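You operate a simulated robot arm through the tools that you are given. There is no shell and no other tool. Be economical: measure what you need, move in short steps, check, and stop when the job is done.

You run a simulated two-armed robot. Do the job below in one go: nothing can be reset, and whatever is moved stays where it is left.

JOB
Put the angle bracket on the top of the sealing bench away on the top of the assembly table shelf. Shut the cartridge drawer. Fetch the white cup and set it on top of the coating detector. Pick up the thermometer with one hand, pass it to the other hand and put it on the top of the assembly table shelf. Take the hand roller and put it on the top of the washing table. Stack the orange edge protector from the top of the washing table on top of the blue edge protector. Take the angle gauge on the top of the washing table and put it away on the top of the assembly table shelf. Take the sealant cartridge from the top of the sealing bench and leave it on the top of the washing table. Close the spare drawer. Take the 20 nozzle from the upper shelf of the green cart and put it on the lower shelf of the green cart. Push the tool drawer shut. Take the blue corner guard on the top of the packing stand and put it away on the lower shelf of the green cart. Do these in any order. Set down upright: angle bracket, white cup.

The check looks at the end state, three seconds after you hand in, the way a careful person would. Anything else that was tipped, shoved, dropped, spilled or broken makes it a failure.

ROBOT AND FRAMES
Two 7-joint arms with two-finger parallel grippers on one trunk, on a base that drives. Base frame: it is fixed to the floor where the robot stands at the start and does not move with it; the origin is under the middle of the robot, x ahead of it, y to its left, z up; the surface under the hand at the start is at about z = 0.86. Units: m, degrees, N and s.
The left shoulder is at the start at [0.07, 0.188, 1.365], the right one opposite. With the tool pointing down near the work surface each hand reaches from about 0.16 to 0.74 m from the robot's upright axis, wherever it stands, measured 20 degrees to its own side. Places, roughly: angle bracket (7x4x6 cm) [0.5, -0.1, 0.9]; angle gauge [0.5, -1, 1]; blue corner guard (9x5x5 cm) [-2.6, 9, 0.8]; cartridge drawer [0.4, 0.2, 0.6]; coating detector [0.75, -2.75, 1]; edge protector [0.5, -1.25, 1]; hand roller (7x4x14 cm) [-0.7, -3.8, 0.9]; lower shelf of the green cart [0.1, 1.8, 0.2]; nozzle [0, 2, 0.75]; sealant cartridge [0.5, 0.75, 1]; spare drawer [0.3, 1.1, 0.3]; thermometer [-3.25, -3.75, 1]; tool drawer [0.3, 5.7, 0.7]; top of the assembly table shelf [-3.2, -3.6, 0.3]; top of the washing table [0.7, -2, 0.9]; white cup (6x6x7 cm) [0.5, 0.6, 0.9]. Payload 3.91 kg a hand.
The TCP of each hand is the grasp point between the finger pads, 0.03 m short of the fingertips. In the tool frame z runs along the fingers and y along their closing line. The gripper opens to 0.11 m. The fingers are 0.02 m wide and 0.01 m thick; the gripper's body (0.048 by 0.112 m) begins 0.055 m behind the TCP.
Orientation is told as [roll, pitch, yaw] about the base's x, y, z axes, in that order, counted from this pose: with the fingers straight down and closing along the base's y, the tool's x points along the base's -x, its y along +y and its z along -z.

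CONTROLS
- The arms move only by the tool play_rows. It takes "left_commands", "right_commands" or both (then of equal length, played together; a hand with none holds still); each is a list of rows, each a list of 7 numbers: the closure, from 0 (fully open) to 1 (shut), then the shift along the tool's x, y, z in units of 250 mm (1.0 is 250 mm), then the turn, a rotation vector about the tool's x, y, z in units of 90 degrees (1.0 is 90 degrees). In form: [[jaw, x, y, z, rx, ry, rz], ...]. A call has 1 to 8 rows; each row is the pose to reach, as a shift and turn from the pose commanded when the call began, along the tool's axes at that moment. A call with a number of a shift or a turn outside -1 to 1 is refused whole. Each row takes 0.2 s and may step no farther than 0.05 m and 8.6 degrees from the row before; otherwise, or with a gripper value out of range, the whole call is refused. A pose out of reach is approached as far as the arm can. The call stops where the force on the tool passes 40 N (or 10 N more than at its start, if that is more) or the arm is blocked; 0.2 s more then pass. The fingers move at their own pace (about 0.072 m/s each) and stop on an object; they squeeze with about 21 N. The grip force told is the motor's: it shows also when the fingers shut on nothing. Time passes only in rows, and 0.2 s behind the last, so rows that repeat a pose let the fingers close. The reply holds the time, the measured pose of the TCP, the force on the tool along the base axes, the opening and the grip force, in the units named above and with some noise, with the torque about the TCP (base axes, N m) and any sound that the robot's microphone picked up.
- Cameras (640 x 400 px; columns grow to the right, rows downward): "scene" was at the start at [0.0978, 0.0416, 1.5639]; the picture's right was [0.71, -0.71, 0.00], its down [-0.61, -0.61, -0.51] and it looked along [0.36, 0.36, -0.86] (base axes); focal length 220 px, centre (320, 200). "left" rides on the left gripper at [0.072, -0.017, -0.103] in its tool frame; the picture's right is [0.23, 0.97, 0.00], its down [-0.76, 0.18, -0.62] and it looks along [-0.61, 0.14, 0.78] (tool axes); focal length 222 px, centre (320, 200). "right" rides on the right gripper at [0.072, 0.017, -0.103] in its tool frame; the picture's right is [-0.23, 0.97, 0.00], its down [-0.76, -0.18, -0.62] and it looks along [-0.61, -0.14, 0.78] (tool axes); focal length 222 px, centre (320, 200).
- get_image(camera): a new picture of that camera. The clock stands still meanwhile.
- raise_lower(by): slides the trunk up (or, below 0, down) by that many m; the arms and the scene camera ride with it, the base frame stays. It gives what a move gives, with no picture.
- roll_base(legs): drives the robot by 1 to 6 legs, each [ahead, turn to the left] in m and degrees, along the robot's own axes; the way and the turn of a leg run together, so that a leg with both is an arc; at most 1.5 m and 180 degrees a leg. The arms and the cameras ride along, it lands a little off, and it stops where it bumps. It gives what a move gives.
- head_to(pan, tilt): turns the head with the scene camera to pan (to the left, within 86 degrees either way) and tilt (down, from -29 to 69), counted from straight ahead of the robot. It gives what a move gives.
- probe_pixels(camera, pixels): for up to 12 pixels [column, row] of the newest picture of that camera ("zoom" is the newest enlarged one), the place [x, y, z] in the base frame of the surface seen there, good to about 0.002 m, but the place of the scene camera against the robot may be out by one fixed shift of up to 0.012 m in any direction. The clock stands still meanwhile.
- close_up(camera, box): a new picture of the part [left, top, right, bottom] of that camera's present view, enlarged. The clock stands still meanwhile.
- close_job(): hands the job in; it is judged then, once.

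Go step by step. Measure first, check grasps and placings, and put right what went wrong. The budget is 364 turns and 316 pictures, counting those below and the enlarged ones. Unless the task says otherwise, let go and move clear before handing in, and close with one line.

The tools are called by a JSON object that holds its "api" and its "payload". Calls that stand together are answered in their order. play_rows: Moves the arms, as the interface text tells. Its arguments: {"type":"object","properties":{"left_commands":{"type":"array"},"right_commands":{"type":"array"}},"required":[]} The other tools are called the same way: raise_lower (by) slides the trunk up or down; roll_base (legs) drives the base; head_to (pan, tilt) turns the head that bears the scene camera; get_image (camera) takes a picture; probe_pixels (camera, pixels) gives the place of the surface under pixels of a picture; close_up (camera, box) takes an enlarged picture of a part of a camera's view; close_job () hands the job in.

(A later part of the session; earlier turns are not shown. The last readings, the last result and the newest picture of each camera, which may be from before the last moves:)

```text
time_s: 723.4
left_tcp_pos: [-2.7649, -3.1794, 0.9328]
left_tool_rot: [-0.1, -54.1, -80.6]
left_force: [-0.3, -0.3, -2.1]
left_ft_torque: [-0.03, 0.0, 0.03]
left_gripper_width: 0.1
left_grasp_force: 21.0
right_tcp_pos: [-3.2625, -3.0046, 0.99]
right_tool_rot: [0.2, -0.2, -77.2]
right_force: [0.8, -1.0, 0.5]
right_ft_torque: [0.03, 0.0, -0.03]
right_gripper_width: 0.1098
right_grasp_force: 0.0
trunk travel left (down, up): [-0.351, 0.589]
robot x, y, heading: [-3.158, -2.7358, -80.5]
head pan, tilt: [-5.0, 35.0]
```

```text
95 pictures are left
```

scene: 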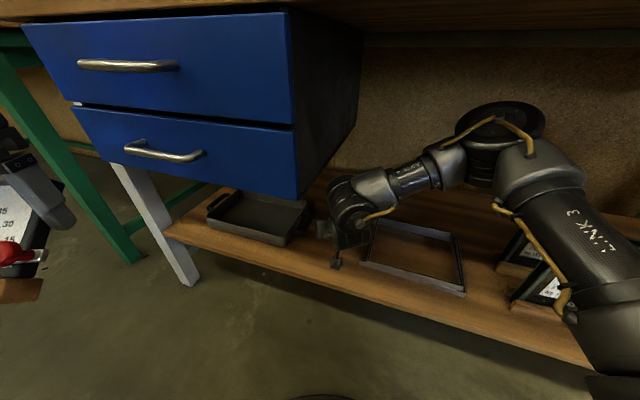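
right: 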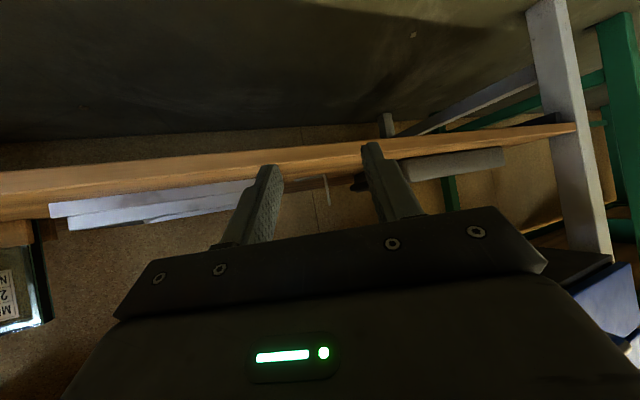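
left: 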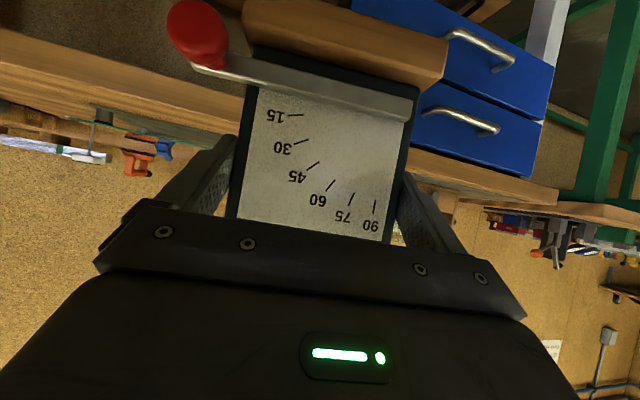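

Adjusting heading −2°, lowering the left arm 0.19 relative, then trunk.

{"api": "roll_base", "payload": {"legs": [[0, -2]]}}

{"api": "play_rows", "payload": {"left_commands": [[1, 0.12, 0, 0.09, 0, 0, 0], [1, 0.25, 0, 0.18, 0, 0, 0], [1, 0.37, 0, 0.27, 0, 0, 0], [1, 0.5, 0, 0.36, 0, 0, 0], [1, 0.616, 0, 0.445, 0, 0, 0]]}}

{"api": "raise_lower", "payload": {"by": -0.3}}

{"api": "get_image", "payload": {"camera": "left"}}

{"api": "get_image", "payload": {"camera": "scene"}}

```text
time_s: 724.2
left_tcp_pos: [-2.7799, -3.1924, 0.9335]
left_tool_rot: [-0.1, -54.1, -82.7]
left_force: [0.3, -0.5, -2.3]
left_ft_torque: [0.02, -0.05, 0.0]
left_gripper_width: 0.0998
left_grasp_force: 20.9
right_tcp_pos: [-3.2729, -3.001, 0.9898]
right_tool_rot: [0.1, -0.3, -79.2]
right_force: [0.2, 0.1, 0.2]
right_ft_torque: [0.01, -0.04, 0.0]
right_gripper_width: 0.1098
right_grasp_force: 0.0
trunk travel left (down, up): [-0.351, 0.589]
robot x, y, heading: [-3.1594, -2.7301, -82.4]
head pan, tilt: [-5.0, 35.0]
```

```text
time_s: 725.4
left_tcp_pos: [-2.7787, -3.1913, 0.7448]
left_tool_rot: [-0.1, -54.3, -83.0]
left_force: [-1.5, 0.5, -1.5]
left_ft_torque: [0.04, -0.03, 0.01]
left_gripper_width: 0.0998
left_grasp_force: 20.7
left hand out of reach, approached as far as the arm can: row 2, 3, 4
right_tcp_pos: [-3.2738, -2.9998, 0.9903]
right_tool_rot: [0.2, -0.3, -79.2]
right_force: [-0.9, 1.2, 0.1]
right_ft_torque: [-0.03, -0.07, 0.0]
right_gripper_width: 0.11
right_grasp_force: 0.0
trunk travel left (down, up): [-0.351, 0.589]
robot x, y, heading: [-3.1565, -2.734, -82.2]
head pan, tilt: [-5.0, 35.0]
```

```text
time_s: 728.4
left_tcp_pos: [-2.7775, -3.1929, 0.4436]
left_tool_rot: [-0.3, -54.1, -82.9]
left_force: [1.0, 0.1, -2.5]
left_ft_torque: [0.02, 0.01, -0.01]
left_gripper_width: 0.0998
left_grasp_force: 21.3
right_tcp_pos: [-3.2729, -3.0, 0.6917]
right_tool_rot: [0.0, -0.2, -79.2]
right_force: [0.2, -0.1, 0.4]
right_ft_torque: [-0.01, 0.0, 0.03]
right_gripper_width: 0.1101
right_grasp_force: 0.0
trunk travel left (down, up): [-0.051, 0.889]
robot x, y, heading: [-3.158, -2.7319, -82.2]
head pan, tilt: [-5.0, 35.0]
```

```text
94 pictures are left
```

left: 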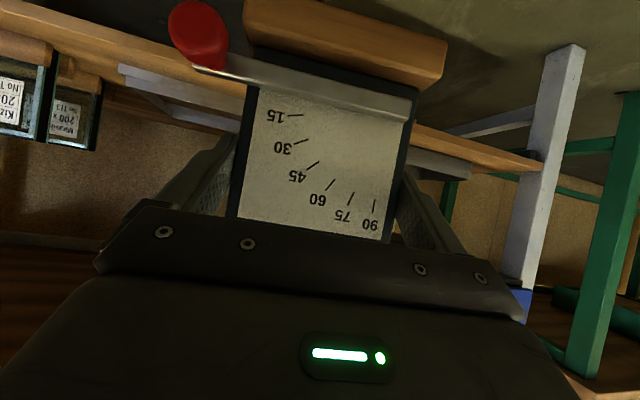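

```text
93 pictures are left
```

scene: 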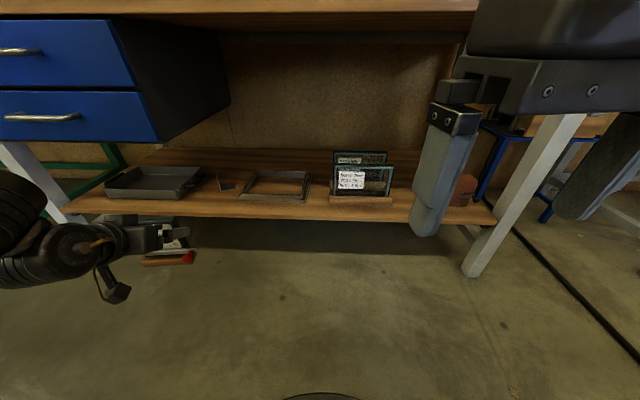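

Bracket is visible at (222,183) on the shelf. Driving the gauge in 0.31.

{"api": "roll_base", "payload": {"legs": [[0.31, 0]]}}

{"api": "get_image", "payload": {"camera": "left"}}

{"api": "get_image", "payload": {"camera": "scene"}}

```text
time_s: 730.5
left_tcp_pos: [-2.733, -3.4938, 0.4432]
left_tool_rot: [-0.3, -54.1, -82.5]
left_force: [0.5, -0.5, -1.9]
left_ft_torque: [0.02, -0.03, -0.01]
left_gripper_width: 0.0998
left_grasp_force: 21.4
right_tcp_pos: [-3.2297, -3.3041, 0.6905]
right_tool_rot: [0.2, -0.2, -78.8]
right_force: [0.5, -0.5, -0.3]
right_ft_torque: [0.02, 0.0, 0.0]
right_gripper_width: 0.1101
right_grasp_force: 0.1
trunk travel left (down, up): [-0.051, 0.889]
robot x, y, heading: [-3.1129, -3.0357, -82.2]
head pan, tilt: [-5.0, 35.0]
```

```text
92 pictures are left
```

left: 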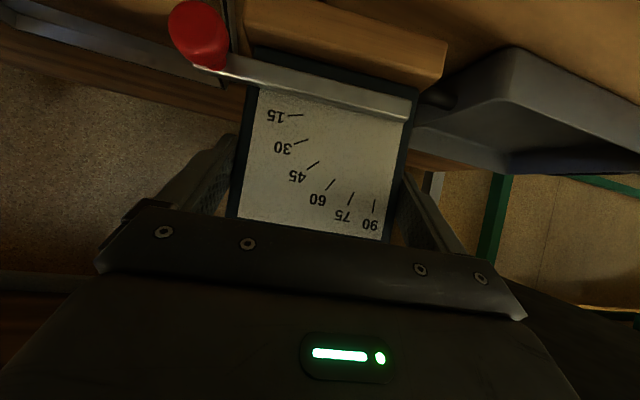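

```text
91 pictures are left
```

scene: 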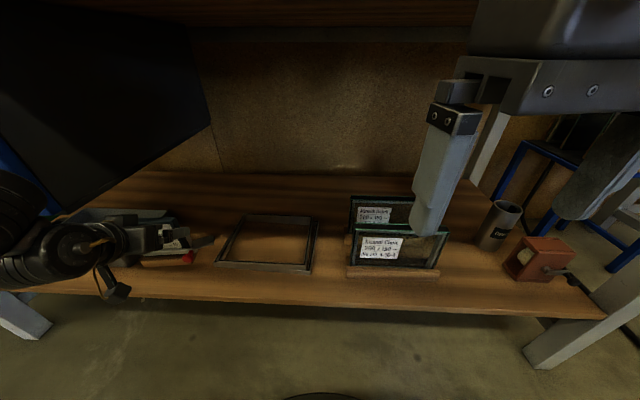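

Well placed. Advancing 0.015 and lowering 0.045.

{"api": "roll_base", "payload": {"legs": [[0.015, 0]]}}

{"api": "raise_lower", "payload": {"by": -0.044}}

{"api": "play_rows", "payload": {"left_commands": [[1, 0.008, 0, 0.006, 0, 0, 0], [1, 0.016, 0, 0.012, 0, 0, 0], [1, 0.016, 0, 0.012, 0, 0, 0]]}}

```text
time_s: 731.2
left_tcp_pos: [-2.7319, -3.509, 0.4434]
left_tool_rot: [-0.3, -54.0, -82.6]
left_force: [-0.3, 0.6, -2.1]
left_ft_torque: [0.05, -0.03, -0.02]
left_gripper_width: 0.1001
left_grasp_force: 21.4
right_tcp_pos: [-3.2275, -3.3186, 0.6901]
right_tool_rot: [0.2, -0.3, -78.9]
right_force: [0.2, -0.5, -0.9]
right_ft_torque: [0.01, 0.03, -0.02]
right_gripper_width: 0.1099
right_grasp_force: 0.1
trunk travel left (down, up): [-0.051, 0.889]
robot x, y, heading: [-3.1106, -3.0528, -82.0]
head pan, tilt: [-5.0, 35.0]
```

```text
time_s: 732.1
left_tcp_pos: [-2.7322, -3.5083, 0.3988]
left_tool_rot: [-0.2, -54.1, -82.7]
left_force: [-0.4, 0.6, -1.9]
left_ft_torque: [0.01, 0.0, 0.0]
left_gripper_width: 0.1
left_grasp_force: 21.5
right_tcp_pos: [-3.2271, -3.3192, 0.6446]
right_tool_rot: [0.2, -0.3, -78.8]
right_force: [0.7, 0.0, 0.1]
right_ft_torque: [0.04, -0.03, 0.0]
right_gripper_width: 0.1099
right_grasp_force: 0.1
trunk travel left (down, up): [-0.007, 0.933]
robot x, y, heading: [-3.1124, -3.051, -82.3]
head pan, tilt: [-5.0, 35.0]
```

```text
time_s: 732.9
left_tcp_pos: [-2.7322, -3.5079, 0.396]
left_tool_rot: [-0.3, -54.1, -82.6]
left_force: [0.8, -0.5, -1.7]
left_ft_torque: [0.02, -0.02, -0.03]
left_gripper_width: 0.0997
left_grasp_force: 20.6
right_tcp_pos: [-3.2274, -3.3187, 0.6462]
right_tool_rot: [0.1, -0.2, -79.0]
right_force: [0.5, -0.3, -0.2]
right_ft_torque: [-0.01, 0.02, 0.01]
right_gripper_width: 0.11
right_grasp_force: 0.1
trunk travel left (down, up): [-0.007, 0.933]
robot x, y, heading: [-3.1115, -3.0522, -81.7]
head pan, tilt: [-5.0, 35.0]
```

{"api": "play_rows", "payload": {"left_commands": [[1, 0.008, 0, 0.006, 0, 0, 0], [1, 0.014, 0, 0.01, 0, 0, 0], [1, 0.014, 0, 0.01, 0, 0, 0]]}}

```text
time_s: 733.7
left_tcp_pos: [-2.7321, -3.51, 0.3927]
left_tool_rot: [-0.2, -54.5, -82.6]
left_force: [-1.5, -3.1, 17.0]
left_ft_torque: [-0.2, -0.51, 0.01]
left_gripper_width: 0.1001
left_grasp_force: 21.5
right_tcp_pos: [-3.2287, -3.3183, 0.6471]
right_tool_rot: [0.2, -0.3, -78.9]
right_force: [0.4, 0.0, -0.6]
right_ft_torque: [-0.01, 0.0, 0.02]
right_gripper_width: 0.1097
right_grasp_force: 0.1
trunk travel left (down, up): [-0.007, 0.933]
robot x, y, heading: [-3.1149, -3.0502, -82.0]
head pan, tilt: [-5.0, 35.0]
```

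Seated (17 N). Releasing and backing straight out.

{"api": "play_rows", "payload": {"left_commands": [[0.5, 0, 0, 0, 0, 0, 0], [0, 0, 0, 0, 0, 0, 0], [0, 0, 0, 0, 0, 0, 0]]}}

{"api": "get_image", "payload": {"camera": "left"}}

{"api": "roll_base", "payload": {"legs": [[-0.35, 0]]}}

{"api": "get_image", "payload": {"camera": "scene"}}

{"api": "get_image", "payload": {"camera": "left"}}

```text
time_s: 734.5
left_tcp_pos: [-2.7322, -3.5083, 0.3898]
left_tool_rot: [-0.2, -54.0, -82.8]
left_force: [0.3, -0.3, -0.3]
left_ft_torque: [-0.01, -0.03, 0.01]
left_gripper_width: 0.1102
left_grasp_force: 0.1
right_tcp_pos: [-3.2261, -3.3195, 0.6458]
right_tool_rot: [0.2, -0.3, -78.9]
right_force: [0.3, -0.2, -0.5]
right_ft_torque: [-0.02, -0.01, 0.01]
right_gripper_width: 0.11
right_grasp_force: 0.0
trunk travel left (down, up): [-0.007, 0.933]
robot x, y, heading: [-3.1147, -3.0469, -82.0]
head pan, tilt: [-5.0, 35.0]
```

```text
90 pictures are left
```

left: 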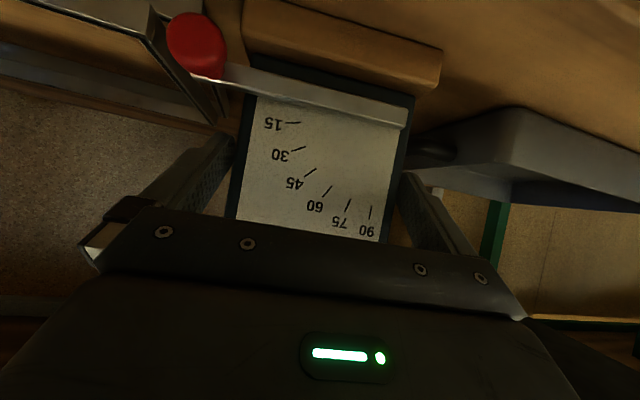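

```text
time_s: 736.8
left_tcp_pos: [-2.7843, -3.1659, 0.3909]
left_tool_rot: [-0.2, -54.2, -83.2]
left_force: [0.4, 0.6, -0.1]
left_ft_torque: [0.0, -0.03, -0.01]
left_gripper_width: 0.11
left_grasp_force: 0.0
right_tcp_pos: [-3.2766, -2.973, 0.6456]
right_tool_rot: [0.1, -0.2, -79.3]
right_force: [-1.0, -0.5, 0.1]
right_ft_torque: [0.01, -0.01, 0.0]
right_gripper_width: 0.1102
right_grasp_force: 0.0
trunk travel left (down, up): [-0.007, 0.933]
robot x, y, heading: [-3.1598, -2.7073, -82.6]
head pan, tilt: [-5.0, 35.0]
```

```text
89 pictures are left
```

scene: 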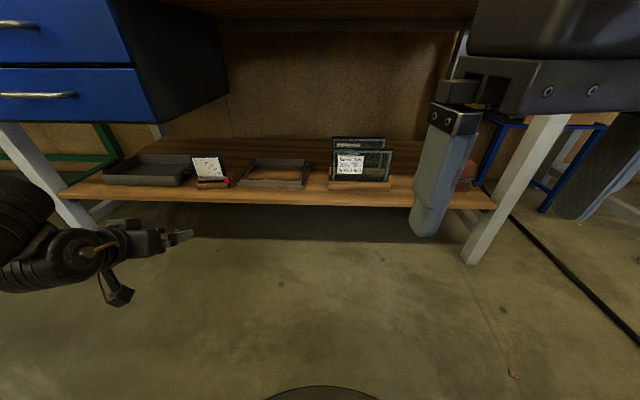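

```text
88 pictures are left
```

left: 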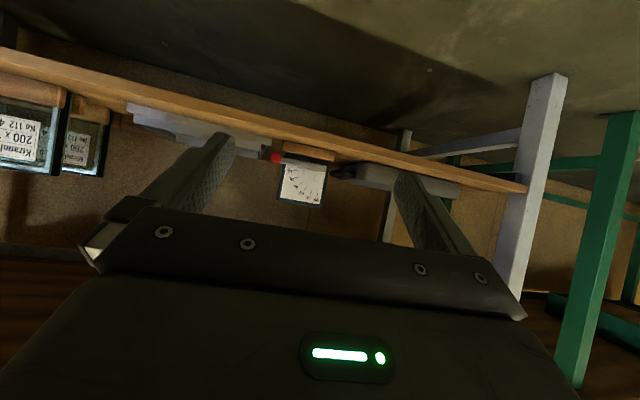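

Gauge stands on the shelf. Now the thermometer: raising the trunk and viewing the table top.

{"api": "raise_lower", "payload": {"by": 0.4}}

{"api": "raise_lower", "payload": {"by": 0.4}}

{"api": "head_to", "payload": {"pan": 0, "tilt": 42}}

{"api": "get_image", "payload": {"camera": "scene"}}

```text
time_s: 740.6
left_tcp_pos: [-2.7821, -3.1661, 0.7904]
left_tool_rot: [-0.1, -54.1, -83.1]
left_force: [0.7, -0.1, 0.1]
left_ft_torque: [0.02, 0.01, 0.01]
left_gripper_width: 0.1102
left_grasp_force: 0.0
right_tcp_pos: [-3.2764, -2.9731, 1.0449]
right_tool_rot: [0.0, -0.1, -79.4]
right_force: [-0.1, -0.6, -0.7]
right_ft_torque: [-0.01, 0.01, 0.02]
right_gripper_width: 0.11
right_grasp_force: 0.0
trunk travel left (down, up): [-0.407, 0.533]
robot x, y, heading: [-3.1596, -2.7056, -82.7]
head pan, tilt: [-5.0, 35.0]
```

```text
time_s: 744.4
left_tcp_pos: [-2.7813, -3.1674, 1.19]
left_tool_rot: [-0.2, -54.1, -83.1]
left_force: [0.2, -0.2, -0.2]
left_ft_torque: [0.0, -0.03, -0.02]
left_gripper_width: 0.1097
left_grasp_force: 0.2
right_tcp_pos: [-3.2761, -2.9726, 1.4451]
right_tool_rot: [0.1, -0.2, -79.3]
right_force: [0.3, 0.5, 0.2]
right_ft_torque: [0.02, 0.0, 0.02]
right_gripper_width: 0.11
right_grasp_force: 0.0
trunk travel left (down, up): [-0.807, 0.133]
robot x, y, heading: [-3.1638, -2.7036, -82.5]
head pan, tilt: [-5.0, 35.0]
```

```text
time_s: 745.1
left_tcp_pos: [-2.7811, -3.1667, 1.1899]
left_tool_rot: [-0.2, -54.1, -83.2]
left_force: [0.1, 0.4, 0.8]
left_ft_torque: [-0.01, -0.04, 0.0]
left_gripper_width: 0.1098
left_grasp_force: 0.0
right_tcp_pos: [-3.2762, -2.9729, 1.4461]
right_tool_rot: [0.1, -0.3, -79.2]
right_force: [0.4, 0.8, 0.3]
right_ft_torque: [0.02, 0.04, 0.03]
right_gripper_width: 0.1102
right_grasp_force: 0.0
trunk travel left (down, up): [-0.807, 0.133]
robot x, y, heading: [-3.1617, -2.7031, -82.5]
head pan, tilt: [0.0, 42.0]
```

```text
87 pictures are left
```

scene: 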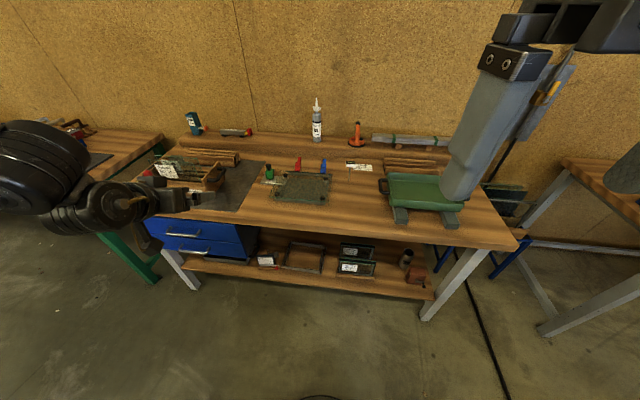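

{"api": "close_up", "payload": {"camera": "scene", "box": [240, 90, 480, 230]}}

{"api": "probe_pixels", "payload": {"camera": "scene", "pixels": [[268, 173], [298, 163], [323, 166], [356, 135], [316, 120], [410, 140], [355, 166], [300, 185], [385, 180], [410, 190], [340, 150], [400, 165]]}}

```text
2.67 times, centred on (360, 160) of scene
```

zoom: 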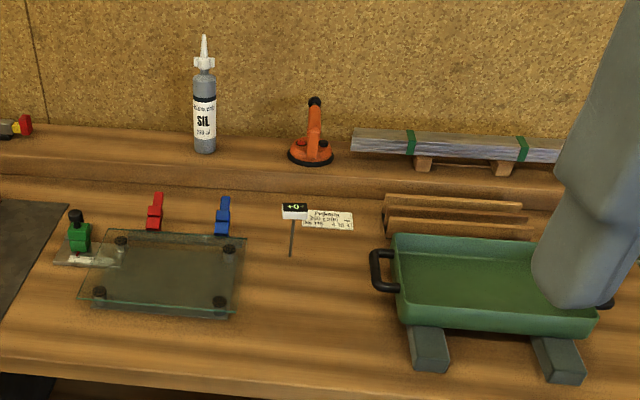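

```text
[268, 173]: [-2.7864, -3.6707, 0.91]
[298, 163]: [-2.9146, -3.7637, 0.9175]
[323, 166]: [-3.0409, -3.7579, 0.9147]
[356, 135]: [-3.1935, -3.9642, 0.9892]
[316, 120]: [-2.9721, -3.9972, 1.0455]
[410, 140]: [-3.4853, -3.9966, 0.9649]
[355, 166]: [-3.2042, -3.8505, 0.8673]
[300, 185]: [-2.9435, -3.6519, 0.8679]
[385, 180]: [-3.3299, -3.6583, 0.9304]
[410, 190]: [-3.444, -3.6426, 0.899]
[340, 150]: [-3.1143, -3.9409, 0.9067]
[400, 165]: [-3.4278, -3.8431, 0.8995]
```

The thermometer looks like the stemmed gadget with display at zoom (293,215). Zooming closer.

{"api": "close_up", "payload": {"camera": "scene", "box": [335, 155, 385, 195]}}

{"api": "probe_pixels", "payload": {"camera": "zoom", "pixels": [[140, 100], [100, 110], [190, 110], [140, 125], [137, 180], [133, 230], [133, 245], [330, 120], [140, 150]]}}

```text
10.00 times, centred on (360, 175) of scene
```

zoom: 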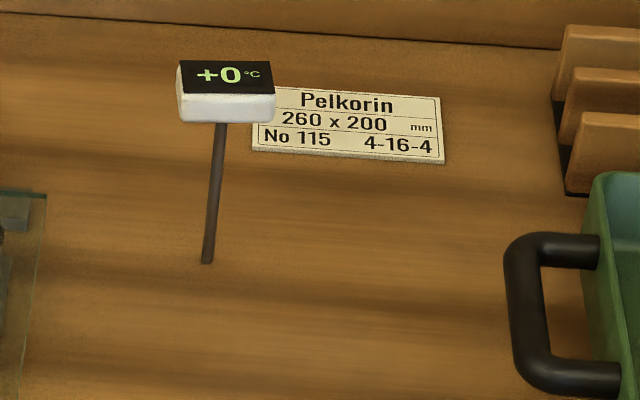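

```text
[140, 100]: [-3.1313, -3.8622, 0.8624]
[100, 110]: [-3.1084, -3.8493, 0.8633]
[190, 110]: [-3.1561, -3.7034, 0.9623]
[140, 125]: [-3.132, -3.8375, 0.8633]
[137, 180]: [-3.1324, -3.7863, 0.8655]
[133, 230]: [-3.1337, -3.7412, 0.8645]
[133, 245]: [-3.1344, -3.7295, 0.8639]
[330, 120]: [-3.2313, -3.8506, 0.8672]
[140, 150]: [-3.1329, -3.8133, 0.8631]
```

{"api": "probe_pixels", "payload": {"camera": "zoom", "pixels": [[225, 75], [225, 108], [268, 105], [183, 75], [268, 75], [217, 160], [212, 210], [207, 258], [200, 66], [262, 66]]}}

```text
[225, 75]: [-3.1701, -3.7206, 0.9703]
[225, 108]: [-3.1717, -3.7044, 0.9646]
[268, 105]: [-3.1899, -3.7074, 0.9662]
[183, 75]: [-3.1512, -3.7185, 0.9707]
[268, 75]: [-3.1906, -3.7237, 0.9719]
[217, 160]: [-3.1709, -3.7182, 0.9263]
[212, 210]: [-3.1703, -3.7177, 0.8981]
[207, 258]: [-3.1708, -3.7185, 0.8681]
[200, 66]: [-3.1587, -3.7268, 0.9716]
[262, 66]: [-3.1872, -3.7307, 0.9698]
```

Thermometer: thin stem at (−3.171,−3.718) standing, head box 4×3×1.6 cm at z≈0.963. Right hand will pick by the head, left will take the stem and shelve it. Posing both arms.

{"api": "play_rows", "payload": {"right_commands": [[0, -0.125, 0, 0.07, 0, -0.055, 0], [0, -0.25, 0, 0.14, 0, -0.11, 0], [0, -0.375, 0, 0.21, 0, -0.165, 0], [0, -0.5, 0, 0.28, 0, -0.22, 0], [0, -0.625, 0, 0.35, 0, -0.275, 0], [0, -0.75, 0, 0.42, 0, -0.33, 0], [0, -0.875, 0, 0.49, 0, -0.385, 0], [0, -1.0, 0, 0.56, 0, -0.44, 0]], "left_commands": [[0, -0.07, 0, -0.05, 0, 0, 0], [0, -0.14, 0, -0.1, 0, 0, 0], [0, -0.21, 0, -0.15, 0, 0, 0], [0, -0.28, 0, -0.2, 0, 0, 0], [0, -0.35, 0, -0.25, 0, 0, 0], [0, -0.42, 0, -0.3, 0, 0, 0], [0, -0.49, 0, -0.35, 0, 0, 0], [0, -0.49, 0, -0.35, 0, 0, 0]]}}

{"api": "get_image", "payload": {"camera": "right"}}

```text
time_s: 746.9
left_tcp_pos: [-2.783, -3.1688, 1.34]
left_tool_rot: [-0.2, -53.9, -83.1]
left_force: [0.2, -0.5, 0.2]
left_ft_torque: [-0.01, 0.0, -0.03]
left_gripper_width: 0.11
left_grasp_force: 0.1
right_tcp_pos: [-3.2291, -3.22, 1.3044]
right_tool_rot: [0.3, -39.8, -79.5]
right_force: [-0.4, -0.4, -0.2]
right_ft_torque: [0.06, -0.02, 0.02]
right_gripper_width: 0.1099
right_grasp_force: 0.1
trunk travel left (down, up): [-0.807, 0.133]
robot x, y, heading: [-3.1623, -2.7062, -82.7]
head pan, tilt: [0.0, 42.0]
```

```text
84 pictures are left
```

right: 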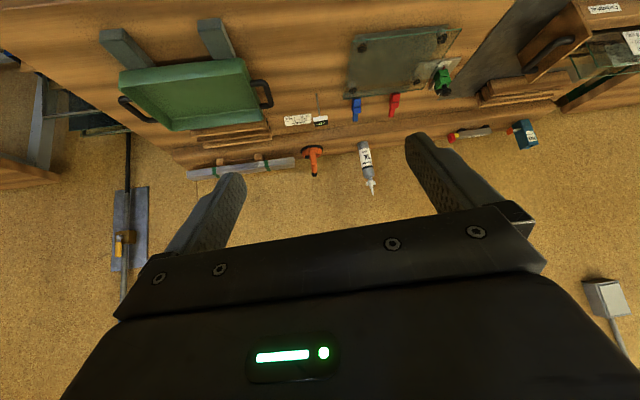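

{"api": "close_up", "payload": {"camera": "right", "box": [285, 80, 355, 135]}}

{"api": "probe_pixels", "payload": {"camera": "zoom", "pixels": [[320, 380], [310, 375], [300, 340], [295, 300], [290, 250], [285, 200], [330, 385], [270, 355], [330, 345]]}}

```text
7.27 times, centred on (320, 108) of right
```

zoom: 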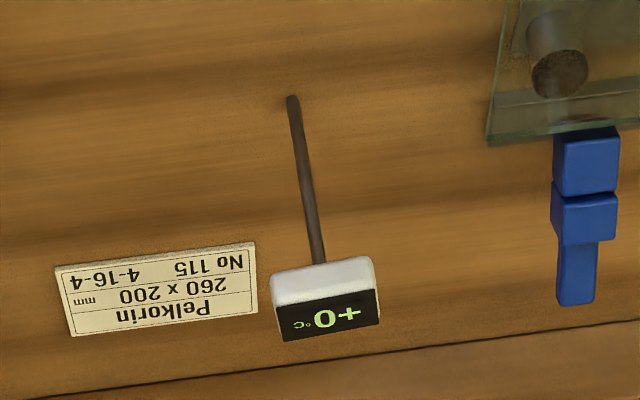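

```text
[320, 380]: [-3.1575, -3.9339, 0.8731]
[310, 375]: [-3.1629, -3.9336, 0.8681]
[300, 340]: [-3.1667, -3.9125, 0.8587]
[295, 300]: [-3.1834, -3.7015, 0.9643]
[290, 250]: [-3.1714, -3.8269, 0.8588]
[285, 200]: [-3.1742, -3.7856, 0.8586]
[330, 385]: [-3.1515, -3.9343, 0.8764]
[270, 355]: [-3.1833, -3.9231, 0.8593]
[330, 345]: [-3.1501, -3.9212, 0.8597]
```

{"api": "probe_pixels", "payload": {"camera": "zoom", "pixels": [[325, 275], [325, 315], [280, 285], [370, 268], [285, 330], [373, 315], [315, 230], [305, 170], [294, 105]]}}

```text
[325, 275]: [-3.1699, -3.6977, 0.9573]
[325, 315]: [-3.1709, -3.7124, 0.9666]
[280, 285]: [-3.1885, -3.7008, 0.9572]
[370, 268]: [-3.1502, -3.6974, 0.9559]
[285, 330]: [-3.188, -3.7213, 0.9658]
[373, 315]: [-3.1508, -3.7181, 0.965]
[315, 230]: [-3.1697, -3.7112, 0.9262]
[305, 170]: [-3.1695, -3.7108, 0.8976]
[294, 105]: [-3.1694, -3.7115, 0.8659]
```

Head centre (−3.1695,−3.711), z 0.95–0.966. Driving 0.40 ahead high above the table, then lowering the trunk 0.25.

{"api": "roll_base", "payload": {"legs": [[0.4, 0]]}}

{"api": "raise_lower", "payload": {"by": -0.24}}

{"api": "get_image", "payload": {"camera": "right"}}

{"api": "get_image", "payload": {"camera": "scene"}}

```text
time_s: 749.4
left_tcp_pos: [-2.7359, -3.5538, 1.3398]
left_tool_rot: [-0.2, -54.0, -83.2]
left_force: [-0.3, 0.5, 0.4]
left_ft_torque: [-0.02, -0.03, 0.02]
left_gripper_width: 0.11
left_grasp_force: 0.2
right_tcp_pos: [-3.1822, -3.6039, 1.3062]
right_tool_rot: [0.1, -39.9, -79.6]
right_force: [-1.1, -0.3, 0.0]
right_ft_torque: [0.01, 0.03, 0.02]
right_gripper_width: 0.1102
right_grasp_force: 0.1
trunk travel left (down, up): [-0.807, 0.133]
robot x, y, heading: [-3.1112, -3.0899, -82.5]
head pan, tilt: [0.0, 42.0]
```

```text
time_s: 751.9
left_tcp_pos: [-2.7358, -3.556, 1.1004]
left_tool_rot: [-0.2, -54.1, -83.3]
left_force: [-0.1, -0.8, -0.4]
left_ft_torque: [0.0, -0.02, 0.01]
left_gripper_width: 0.11
left_grasp_force: 0.1
right_tcp_pos: [-3.1811, -3.6055, 1.0654]
right_tool_rot: [0.1, -39.9, -79.7]
right_force: [-0.2, 0.7, 0.0]
right_ft_torque: [-0.01, 0.04, 0.01]
right_gripper_width: 0.1101
right_grasp_force: 0.1
trunk travel left (down, up): [-0.567, 0.373]
robot x, y, heading: [-3.1125, -3.087, -82.5]
head pan, tilt: [0.0, 42.0]
```

```text
82 pictures are left
```

right: 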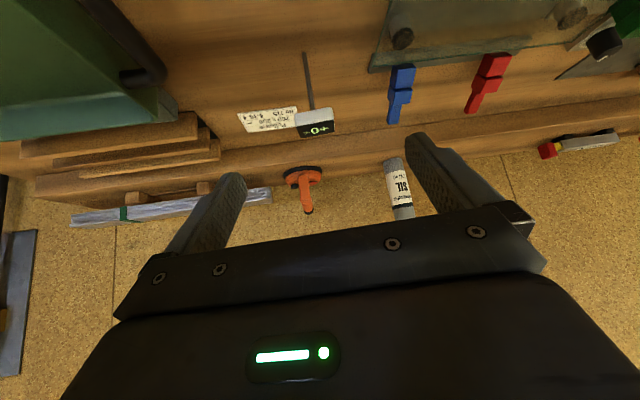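

```text
81 pictures are left
```

scene: 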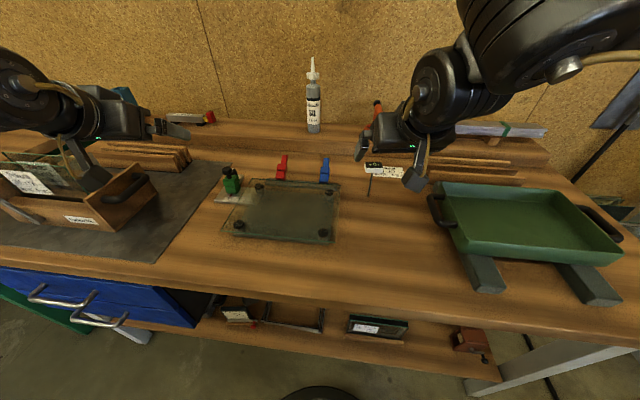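

Extending forward 0.103 above the head, then trunk down 0.1 to grip it.

{"api": "play_rows", "payload": {"right_commands": [[0.4, -0.1, -0.01, 0.085, 0, 0, 0], [0.4, -0.2, -0.02, 0.17, 0, 0, 0], [0.4, -0.316, -0.028, 0.264, 0, 0, 0], [0.4, -0.316, -0.028, 0.264, 0, 0, 0]]}}

{"api": "raise_lower", "payload": {"by": -0.06}}

{"api": "get_image", "payload": {"camera": "right"}}

```text
time_s: 752.9
left_tcp_pos: [-2.7328, -3.5522, 1.102]
left_tool_rot: [-0.5, -54.2, -83.2]
left_force: [-0.3, -0.1, -0.3]
left_ft_torque: [0.01, 0.04, -0.01]
left_gripper_width: 0.11
left_grasp_force: 0.1
right_tcp_pos: [-3.1519, -3.686, 1.0644]
right_tool_rot: [0.0, -40.1, -79.8]
right_force: [1.2, -0.4, 0.1]
right_ft_torque: [-0.02, 0.03, 0.01]
right_gripper_width: 0.0661
right_grasp_force: 0.1
right hand out of reach, approached as far as the arm can: row 3, 4
trunk travel left (down, up): [-0.567, 0.373]
robot x, y, heading: [-3.112, -3.0896, -82.7]
head pan, tilt: [0.0, 42.0]
```

```text
time_s: 753.9
left_tcp_pos: [-2.7344, -3.556, 1.0417]
left_tool_rot: [-0.3, -54.1, -83.3]
left_force: [0.0, 0.4, -0.4]
left_ft_torque: [-0.01, 0.0, -0.04]
left_gripper_width: 0.11
left_grasp_force: 0.1
right_tcp_pos: [-3.1545, -3.6867, 1.001]
right_tool_rot: [0.2, -40.0, -79.9]
right_force: [-0.1, -0.2, -0.4]
right_ft_torque: [-0.02, 0.02, 0.0]
right_gripper_width: 0.0661
right_grasp_force: 0.0
trunk travel left (down, up): [-0.507, 0.433]
robot x, y, heading: [-3.1101, -3.0935, -82.7]
head pan, tilt: [0.0, 42.0]
```

```text
80 pictures are left
```

right: 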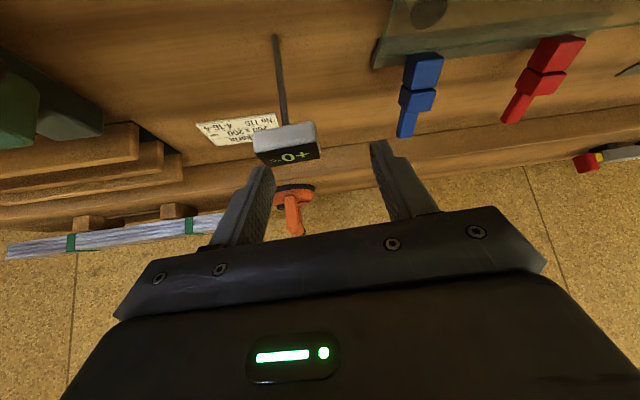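

{"api": "roll_base", "payload": {"legs": [[0.02, 0]]}}

{"api": "play_rows", "payload": {"right_commands": [[0.4, 0, -0.035, 0, 0, 0, 0], [0.4, 0, -0.07, 0, 0, 0, 0], [0.4, 0, -0.07, 0, 0, 0, 0]]}}

{"api": "close_up", "payload": {"camera": "right", "box": [230, 80, 410, 220]}}

{"api": "probe_pixels", "payload": {"camera": "zoom", "pixels": [[250, 180], [300, 190], [270, 180], [320, 180], [230, 200], [260, 200], [340, 200]]}}

```text
time_s: 754.7
left_tcp_pos: [-2.7324, -3.5739, 1.0403]
left_tool_rot: [-0.2, -54.1, -83.3]
left_force: [0.1, -0.3, -0.1]
left_ft_torque: [-0.03, -0.03, 0.0]
left_gripper_width: 0.1101
left_grasp_force: 0.1
right_tcp_pos: [-3.1512, -3.7074, 1.0017]
right_tool_rot: [0.2, -40.0, -80.0]
right_force: [0.2, -0.8, 0.1]
right_ft_torque: [-0.03, -0.02, -0.04]
right_gripper_width: 0.0659
right_grasp_force: 0.0
trunk travel left (down, up): [-0.507, 0.433]
robot x, y, heading: [-3.1083, -3.1127, -82.6]
head pan, tilt: [0.0, 42.0]
```

```text
time_s: 755.5
left_tcp_pos: [-2.7324, -3.5748, 1.0402]
left_tool_rot: [-0.2, -54.2, -83.3]
left_force: [0.1, -0.5, 1.2]
left_ft_torque: [0.0, -0.04, -0.01]
left_gripper_width: 0.1101
left_grasp_force: 0.0
right_tcp_pos: [-3.1618, -3.7012, 1.0007]
right_tool_rot: [0.3, -40.0, -80.3]
right_force: [0.3, 0.5, -0.1]
right_ft_torque: [-0.01, 0.0, 0.0]
right_gripper_width: 0.0659
right_grasp_force: 0.1
right hand out of reach, approached as far as the arm can: row 1, 2, 3
trunk travel left (down, up): [-0.507, 0.433]
robot x, y, heading: [-3.1064, -3.1075, -82.9]
head pan, tilt: [0.0, 42.0]
```

```text
2.86 times, centred on (320, 150) of right
```

zoom: 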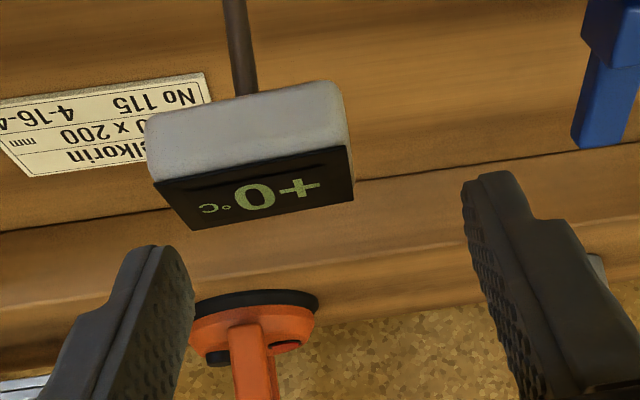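

```text
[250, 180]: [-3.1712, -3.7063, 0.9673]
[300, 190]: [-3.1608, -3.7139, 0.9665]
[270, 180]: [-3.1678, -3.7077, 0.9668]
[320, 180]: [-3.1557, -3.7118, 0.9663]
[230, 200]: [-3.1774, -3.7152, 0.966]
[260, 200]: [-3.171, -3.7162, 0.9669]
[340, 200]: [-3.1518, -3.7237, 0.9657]
```

{"api": "roll_base", "payload": {"legs": [[0, -0.8]]}}

{"api": "raise_lower", "payload": {"by": -0.037}}

{"api": "get_image", "payload": {"camera": "right"}}

```text
time_s: 756.2
left_tcp_pos: [-2.7387, -3.5802, 1.0407]
left_tool_rot: [-0.2, -54.1, -84.2]
left_force: [-0.2, -1.3, -0.7]
left_ft_torque: [-0.02, 0.02, 0.0]
left_gripper_width: 0.1098
left_grasp_force: 0.1
right_tcp_pos: [-3.1702, -3.7011, 0.9987]
right_tool_rot: [0.4, -40.2, -81.2]
right_force: [1.0, -0.2, 0.8]
right_ft_torque: [0.0, -0.01, 0.0]
right_gripper_width: 0.066
right_grasp_force: 0.1
trunk travel left (down, up): [-0.507, 0.433]
robot x, y, heading: [-3.1096, -3.112, -83.7]
head pan, tilt: [0.0, 42.0]
```

```text
time_s: 757.0
left_tcp_pos: [-2.7384, -3.5808, 1.004]
left_tool_rot: [-0.2, -54.0, -84.1]
left_force: [0.3, 0.0, 0.0]
left_ft_torque: [0.02, -0.01, -0.01]
left_gripper_width: 0.1098
left_grasp_force: 0.1
right_tcp_pos: [-3.1702, -3.7003, 0.9637]
right_tool_rot: [0.3, -40.0, -81.1]
right_force: [0.4, -0.3, -0.3]
right_ft_torque: [-0.01, -0.02, 0.02]
right_gripper_width: 0.0657
right_grasp_force: 0.0
trunk travel left (down, up): [-0.47, 0.47]
robot x, y, heading: [-3.1075, -3.1131, -83.6]
head pan, tilt: [0.0, 42.0]
```

```text
78 pictures are left
```

right: 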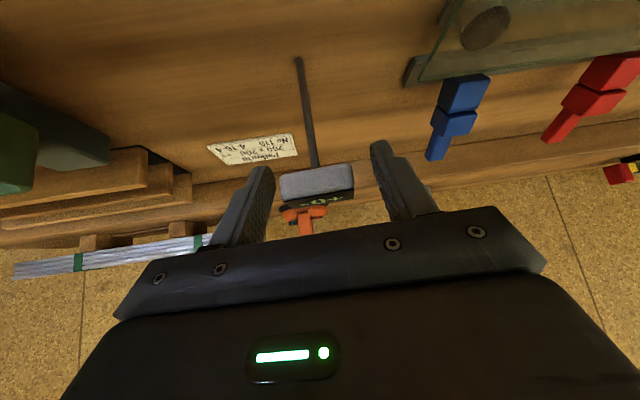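

Head is between the fingers. Closing and lifting by the trunk.

{"api": "play_rows", "payload": {"right_commands": [[0.7, 0, 0, 0, 0, 0, 0], [1, 0, 0, 0, 0, 0, 0], [1, 0, 0, 0, 0, 0, 0]]}}

{"api": "raise_lower", "payload": {"by": 0.2}}

{"api": "get_image", "payload": {"camera": "right"}}

```text
time_s: 757.8
left_tcp_pos: [-2.7388, -3.5803, 1.0043]
left_tool_rot: [-0.2, -54.1, -84.1]
left_force: [-0.4, 0.0, 0.1]
left_ft_torque: [0.0, -0.03, 0.02]
left_gripper_width: 0.11
left_grasp_force: 0.0
right_tcp_pos: [-3.1698, -3.7007, 0.9631]
right_tool_rot: [0.4, -40.1, -81.0]
right_force: [-1.0, 0.6, 0.3]
right_ft_torque: [-0.03, 0.0, -0.01]
right_gripper_width: 0.0433
right_grasp_force: 20.9
trunk travel left (down, up): [-0.47, 0.47]
robot x, y, heading: [-3.1081, -3.1118, -83.4]
head pan, tilt: [0.0, 42.0]
```

```text
time_s: 760.0
left_tcp_pos: [-2.7388, -3.5804, 1.2048]
left_tool_rot: [-0.2, -54.0, -84.1]
left_force: [-1.0, -0.3, -1.0]
left_ft_torque: [-0.01, 0.03, -0.04]
left_gripper_width: 0.11
left_grasp_force: 0.1
right_tcp_pos: [-3.1705, -3.7009, 1.1627]
right_tool_rot: [0.3, -40.1, -81.1]
right_force: [0.4, 1.1, 0.4]
right_ft_torque: [0.0, -0.02, 0.05]
right_gripper_width: 0.0431
right_grasp_force: 21.1
trunk travel left (down, up): [-0.67, 0.27]
robot x, y, heading: [-3.1104, -3.112, -83.4]
head pan, tilt: [0.0, 42.0]
```

```text
77 pictures are left
```

right: 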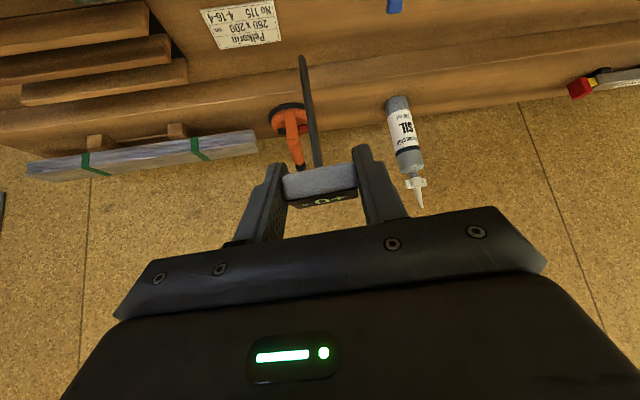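

Thermometer lifted. Backing off and preparing the handover: right to centre, left flattened to −65° pitch and yawed inward.

{"api": "roll_base", "payload": {"legs": [[-0.4, 0]]}}

{"api": "play_rows", "payload": {"right_commands": [[1, 0.02, 0.1, 0, 0, 0, 0], [1, 0.04, 0.2, 0, 0, 0, 0], [1, 0.06, 0.3, 0, 0, 0, 0], [1, 0.08, 0.4, 0, 0, 0, 0], [1, 0.1, 0.5, 0, 0, 0, 0], [1, 0.12, 0.6, 0, 0, 0, 0], [1, 0.12, 0.7, 0, 0, 0, 0], [1, 0.12, 0.8, 0, 0, 0, 0]], "left_commands": [[0, 0.02, 0.05, 0.02, 0.03, -0.015, 0.022], [0, 0.04, 0.1, 0.04, 0.06, -0.03, 0.044], [0, 0.08, 0.1, 0.06, 0.09, -0.045, 0.066], [0, 0.12, 0.1, 0.08, 0.12, -0.06, 0.088], [0, 0.18, 0.1, 0.12, 0.15, -0.08, 0.11], [0, 0.24, 0.1, 0.16, 0.18, -0.1, 0.131], [0, 0.3, 0.1, 0.2, 0.18, -0.12, 0.131], [0, 0.36, 0.1, 0.24, 0.18, -0.12, 0.131]]}}

{"api": "get_image", "payload": {"camera": "scene"}}

{"api": "get_image", "payload": {"camera": "left"}}

```text
time_s: 762.5
left_tcp_pos: [-2.786, -3.1757, 1.2039]
left_tool_rot: [-0.3, -54.0, -84.3]
left_force: [0.6, -0.7, -0.2]
left_ft_torque: [0.01, 0.0, 0.01]
left_gripper_width: 0.11
left_grasp_force: 0.1
right_tcp_pos: [-3.2192, -3.2957, 1.1628]
right_tool_rot: [0.3, -40.0, -81.4]
right_force: [0.7, -0.5, -0.3]
right_ft_torque: [0.02, -0.01, 0.03]
right_gripper_width: 0.0434
right_grasp_force: 21.2
trunk travel left (down, up): [-0.67, 0.27]
robot x, y, heading: [-3.1543, -2.7085, -83.9]
head pan, tilt: [0.0, 42.0]
```

```text
time_s: 764.3
left_tcp_pos: [-2.7587, -3.1699, 1.0948]
left_tool_rot: [4.0, -64.7, -108.1]
left_force: [0.7, 0.1, 0.1]
left_ft_torque: [-0.02, 0.0, -0.01]
left_gripper_width: 0.1101
left_grasp_force: 0.0
right_tcp_pos: [-3.0222, -3.2434, 1.1473]
right_tool_rot: [0.2, -40.1, -81.2]
right_force: [1.0, -0.7, 0.5]
right_ft_torque: [-0.02, 0.04, -0.01]
right_gripper_width: 0.0431
right_grasp_force: 20.9
trunk travel left (down, up): [-0.67, 0.27]
robot x, y, heading: [-3.1541, -2.7063, -84.0]
head pan, tilt: [0.0, 42.0]
```

```text
76 pictures are left
```

scene: 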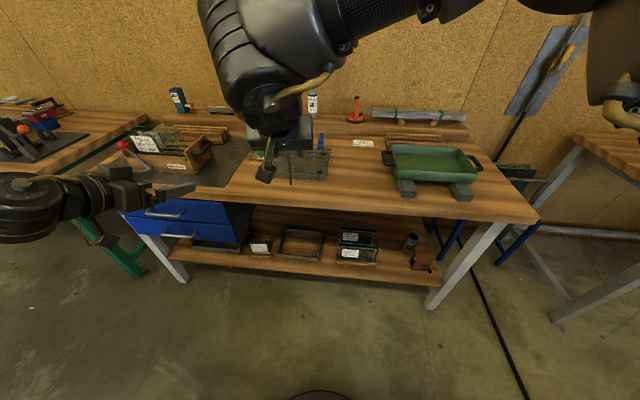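

```text
75 pictures are left
```

left: 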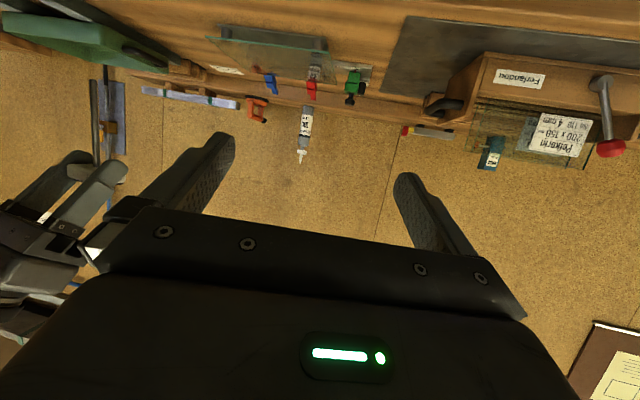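

Right holds the stem at robot-frame (0.56,0.075). I shift the right hand 0.12 left and the left hand into a pre-position behind the stem.

{"api": "play_rows", "payload": {"right_commands": [[1, 0, 0.12, 0, 0, 0, 0], [1, 0, 0.24, 0, 0, 0, 0], [1, 0, 0.36, 0, 0, 0, 0], [1, 0, 0.48, 0, 0, 0, 0], [1, 0, 0.48, 0, 0, 0, 0]]}}

{"api": "play_rows", "payload": {"left_commands": [[0.3, 0.01, -0.1, -0.05, -0.01, 0, 0], [0.3, 0.02, -0.2, -0.1, -0.02, 0, 0], [0.3, 0.03, -0.3, -0.15, -0.03, 0, 0], [0.3, 0.03, -0.36, -0.2, -0.044, 0, 0], [0.3, 0.03, -0.36, -0.2, -0.044, 0, 0]]}}

{"api": "get_image", "payload": {"camera": "left"}}

```text
time_s: 765.7
left_tcp_pos: [-2.7596, -3.1701, 1.0942]
left_tool_rot: [4.1, -64.6, -108.2]
left_force: [0.2, -0.2, -0.4]
left_ft_torque: [-0.02, 0.01, 0.0]
left_gripper_width: 0.11
left_grasp_force: 0.0
right_tcp_pos: [-2.9596, -3.2403, 1.1589]
right_tool_rot: [3.8, -39.6, -86.3]
right_force: [0.4, -0.2, -0.2]
right_ft_torque: [0.0, 0.0, -0.03]
right_gripper_width: 0.0434
right_grasp_force: 20.7
right hand out of reach, approached as far as the arm can: row 3, 4, 5
trunk travel left (down, up): [-0.67, 0.27]
robot x, y, heading: [-3.1546, -2.7068, -83.7]
head pan, tilt: [0.0, 42.0]
stopped in row 5 (right hand): the arm was blocked; the commanded pose is now the measured one
```

```text
time_s: 766.9
left_tcp_pos: [-2.7737, -3.1565, 1.0965]
left_tool_rot: [4.7, -64.7, -108.1]
left_force: [0.3, 0.3, -0.9]
left_ft_torque: [-0.02, 0.02, -0.02]
left_gripper_width: 0.077
left_grasp_force: 0.0
left hand out of reach, approached as far as the arm can: row 1, 2, 3, 4, 5
right_tcp_pos: [-2.9594, -3.239, 1.1612]
right_tool_rot: [3.9, -39.7, -86.5]
right_force: [-0.2, -0.1, -0.5]
right_ft_torque: [-0.01, -0.02, 0.0]
right_gripper_width: 0.0434
right_grasp_force: 21.1
trunk travel left (down, up): [-0.67, 0.27]
robot x, y, heading: [-3.1538, -2.7094, -84.0]
head pan, tilt: [0.0, 42.0]
```

```text
74 pictures are left
```

left: 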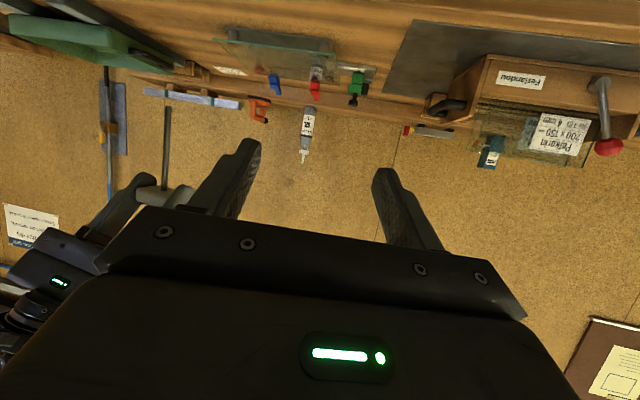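

Left can't translate inward, but it can turn to point at the stem. Rotating the left yaw by a further −45°.

{"api": "play_rows", "payload": {"left_commands": [[0.3, 0, 0, 0, 0.075, 0, 0.036], [0.3, 0, 0, 0, 0.15, 0, 0.071], [0.3, 0, 0, 0, 0.226, 0, 0.107], [0.3, 0, 0, 0, 0.3, 0, 0.142], [0.3, 0, 0, 0, 0.376, 0, 0.178], [0.3, 0, 0, 0, 0.452, 0, 0.2135], [0.3, 0, 0, 0, 0.452, 0, 0.2135]]}}

{"api": "get_image", "payload": {"camera": "left"}}

```text
time_s: 768.5
left_tcp_pos: [-2.7769, -3.157, 1.0986]
left_tool_rot: [3.2, -63.4, -151.8]
left_force: [-0.6, 0.9, 0.1]
left_ft_torque: [0.0, 0.0, 0.02]
left_gripper_width: 0.0769
left_grasp_force: 0.0
right_tcp_pos: [-2.9597, -3.2393, 1.1619]
right_tool_rot: [3.9, -39.8, -86.4]
right_force: [-0.2, -0.4, -0.3]
right_ft_torque: [0.01, -0.02, 0.01]
right_gripper_width: 0.0432
right_grasp_force: 21.1
trunk travel left (down, up): [-0.67, 0.27]
robot x, y, heading: [-3.1533, -2.7034, -83.9]
head pan, tilt: [0.0, 42.0]
```

```text
73 pictures are left
```

left: 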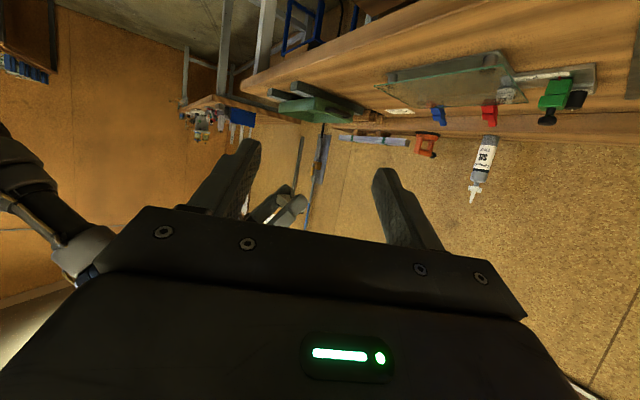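

Now the left hand faces the stem (300,160). Probing the stem.

{"api": "close_up", "payload": {"camera": "left", "box": [240, 120, 370, 240]}}

{"api": "probe_pixels", "payload": {"camera": "zoom", "pixels": [[298, 70], [285, 140], [275, 200], [290, 110], [268, 235], [240, 260]]}}

```text
3.33 times, centred on (305, 180) of left
```

zoom: 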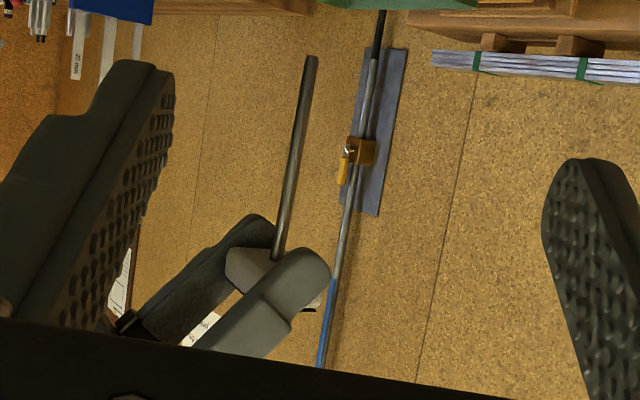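

```text
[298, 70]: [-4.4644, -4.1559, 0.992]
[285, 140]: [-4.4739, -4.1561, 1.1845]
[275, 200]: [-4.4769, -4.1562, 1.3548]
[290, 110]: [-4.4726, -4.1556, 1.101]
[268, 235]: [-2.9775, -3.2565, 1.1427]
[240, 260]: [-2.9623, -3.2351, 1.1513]
```

{"api": "probe_pixels", "payload": {"camera": "zoom", "pixels": [[308, 65], [302, 110], [294, 160], [286, 210], [281, 245], [290, 185]]}}

```text
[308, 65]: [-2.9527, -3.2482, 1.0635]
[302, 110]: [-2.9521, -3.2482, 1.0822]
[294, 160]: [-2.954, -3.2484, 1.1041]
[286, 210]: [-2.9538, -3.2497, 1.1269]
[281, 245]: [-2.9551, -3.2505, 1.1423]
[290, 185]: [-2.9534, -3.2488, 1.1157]
```

Stem at (−2.953,−3.249), z 1.06–1.14. Advancing the left hand along its axis to grip at z≈1.085.

{"api": "play_rows", "payload": {"left_commands": [[0.3, -0.02, 0, 0.17, 0, 0, 0], [0.3, -0.09, 0, 0.31, 0, 0, 0], [0.3, -0.16, -0.005, 0.45, 0, 0, 0], [0.3, -0.23, -0.01, 0.59, 0, 0, 0], [0.3, -0.307, -0.01, 0.734, 0, 0, 0], [0.3, -0.307, -0.01, 0.734, 0, 0, 0]]}}

{"api": "get_image", "payload": {"camera": "left"}}

```text
time_s: 769.9
left_tcp_pos: [-2.9489, -3.2579, 1.0862]
left_tool_rot: [3.2, -63.2, -151.8]
left_force: [2.2, 4.1, -3.2]
left_ft_torque: [-0.34, 0.2, 0.01]
left_gripper_width: 0.077
left_grasp_force: 0.1
right_tcp_pos: [-2.9587, -3.2399, 1.161]
right_tool_rot: [3.8, -39.9, -86.3]
right_force: [-2.1, -2.7, 3.2]
right_ft_torque: [-0.02, -0.09, -0.08]
right_gripper_width: 0.0432
right_grasp_force: 21.1
trunk travel left (down, up): [-0.67, 0.27]
robot x, y, heading: [-3.1525, -2.7065, -83.6]
head pan, tilt: [0.0, 42.0]
```

```text
71 pictures are left
```

left: 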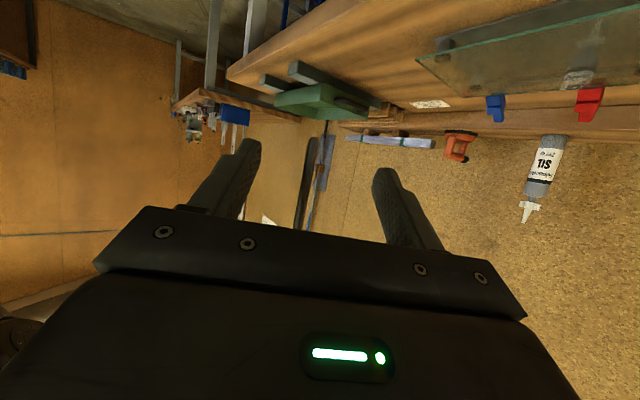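

Slight contact (4 N) and the stem is 1 cm off-centre; correcting and closing the left.

{"api": "play_rows", "payload": {"left_commands": [[0.3, 0, -0.02, -0.01, 0, 0, 0], [0.3, 0, -0.039, -0.01, 0, 0, 0], [0.3, 0, -0.039, -0.01, 0, 0, 0]]}}

{"api": "get_image", "payload": {"camera": "left"}}

```text
time_s: 770.7
left_tcp_pos: [-2.953, -3.2488, 1.0864]
left_tool_rot: [3.1, -63.4, -151.8]
left_force: [2.3, -0.4, -2.0]
left_ft_torque: [-0.02, 0.23, -0.08]
left_gripper_width: 0.0772
left_grasp_force: 0.0
right_tcp_pos: [-2.9602, -3.2384, 1.1598]
right_tool_rot: [3.9, -39.7, -86.4]
right_force: [-2.1, 0.6, 2.6]
right_ft_torque: [0.01, -0.08, 0.06]
right_gripper_width: 0.0431
right_grasp_force: 21.2
trunk travel left (down, up): [-0.67, 0.27]
robot x, y, heading: [-3.1558, -2.709, -83.8]
head pan, tilt: [0.0, 42.0]
```

```text
70 pictures are left
```

left: 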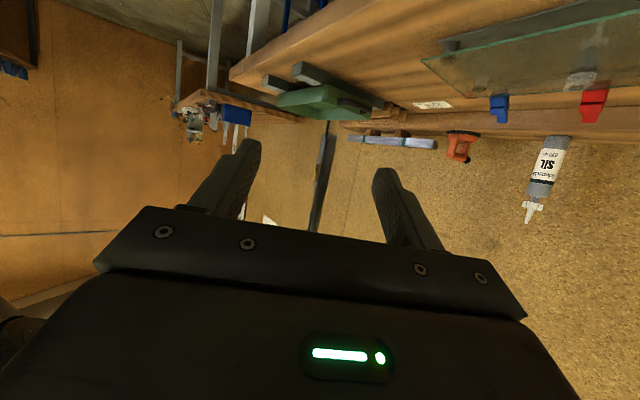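

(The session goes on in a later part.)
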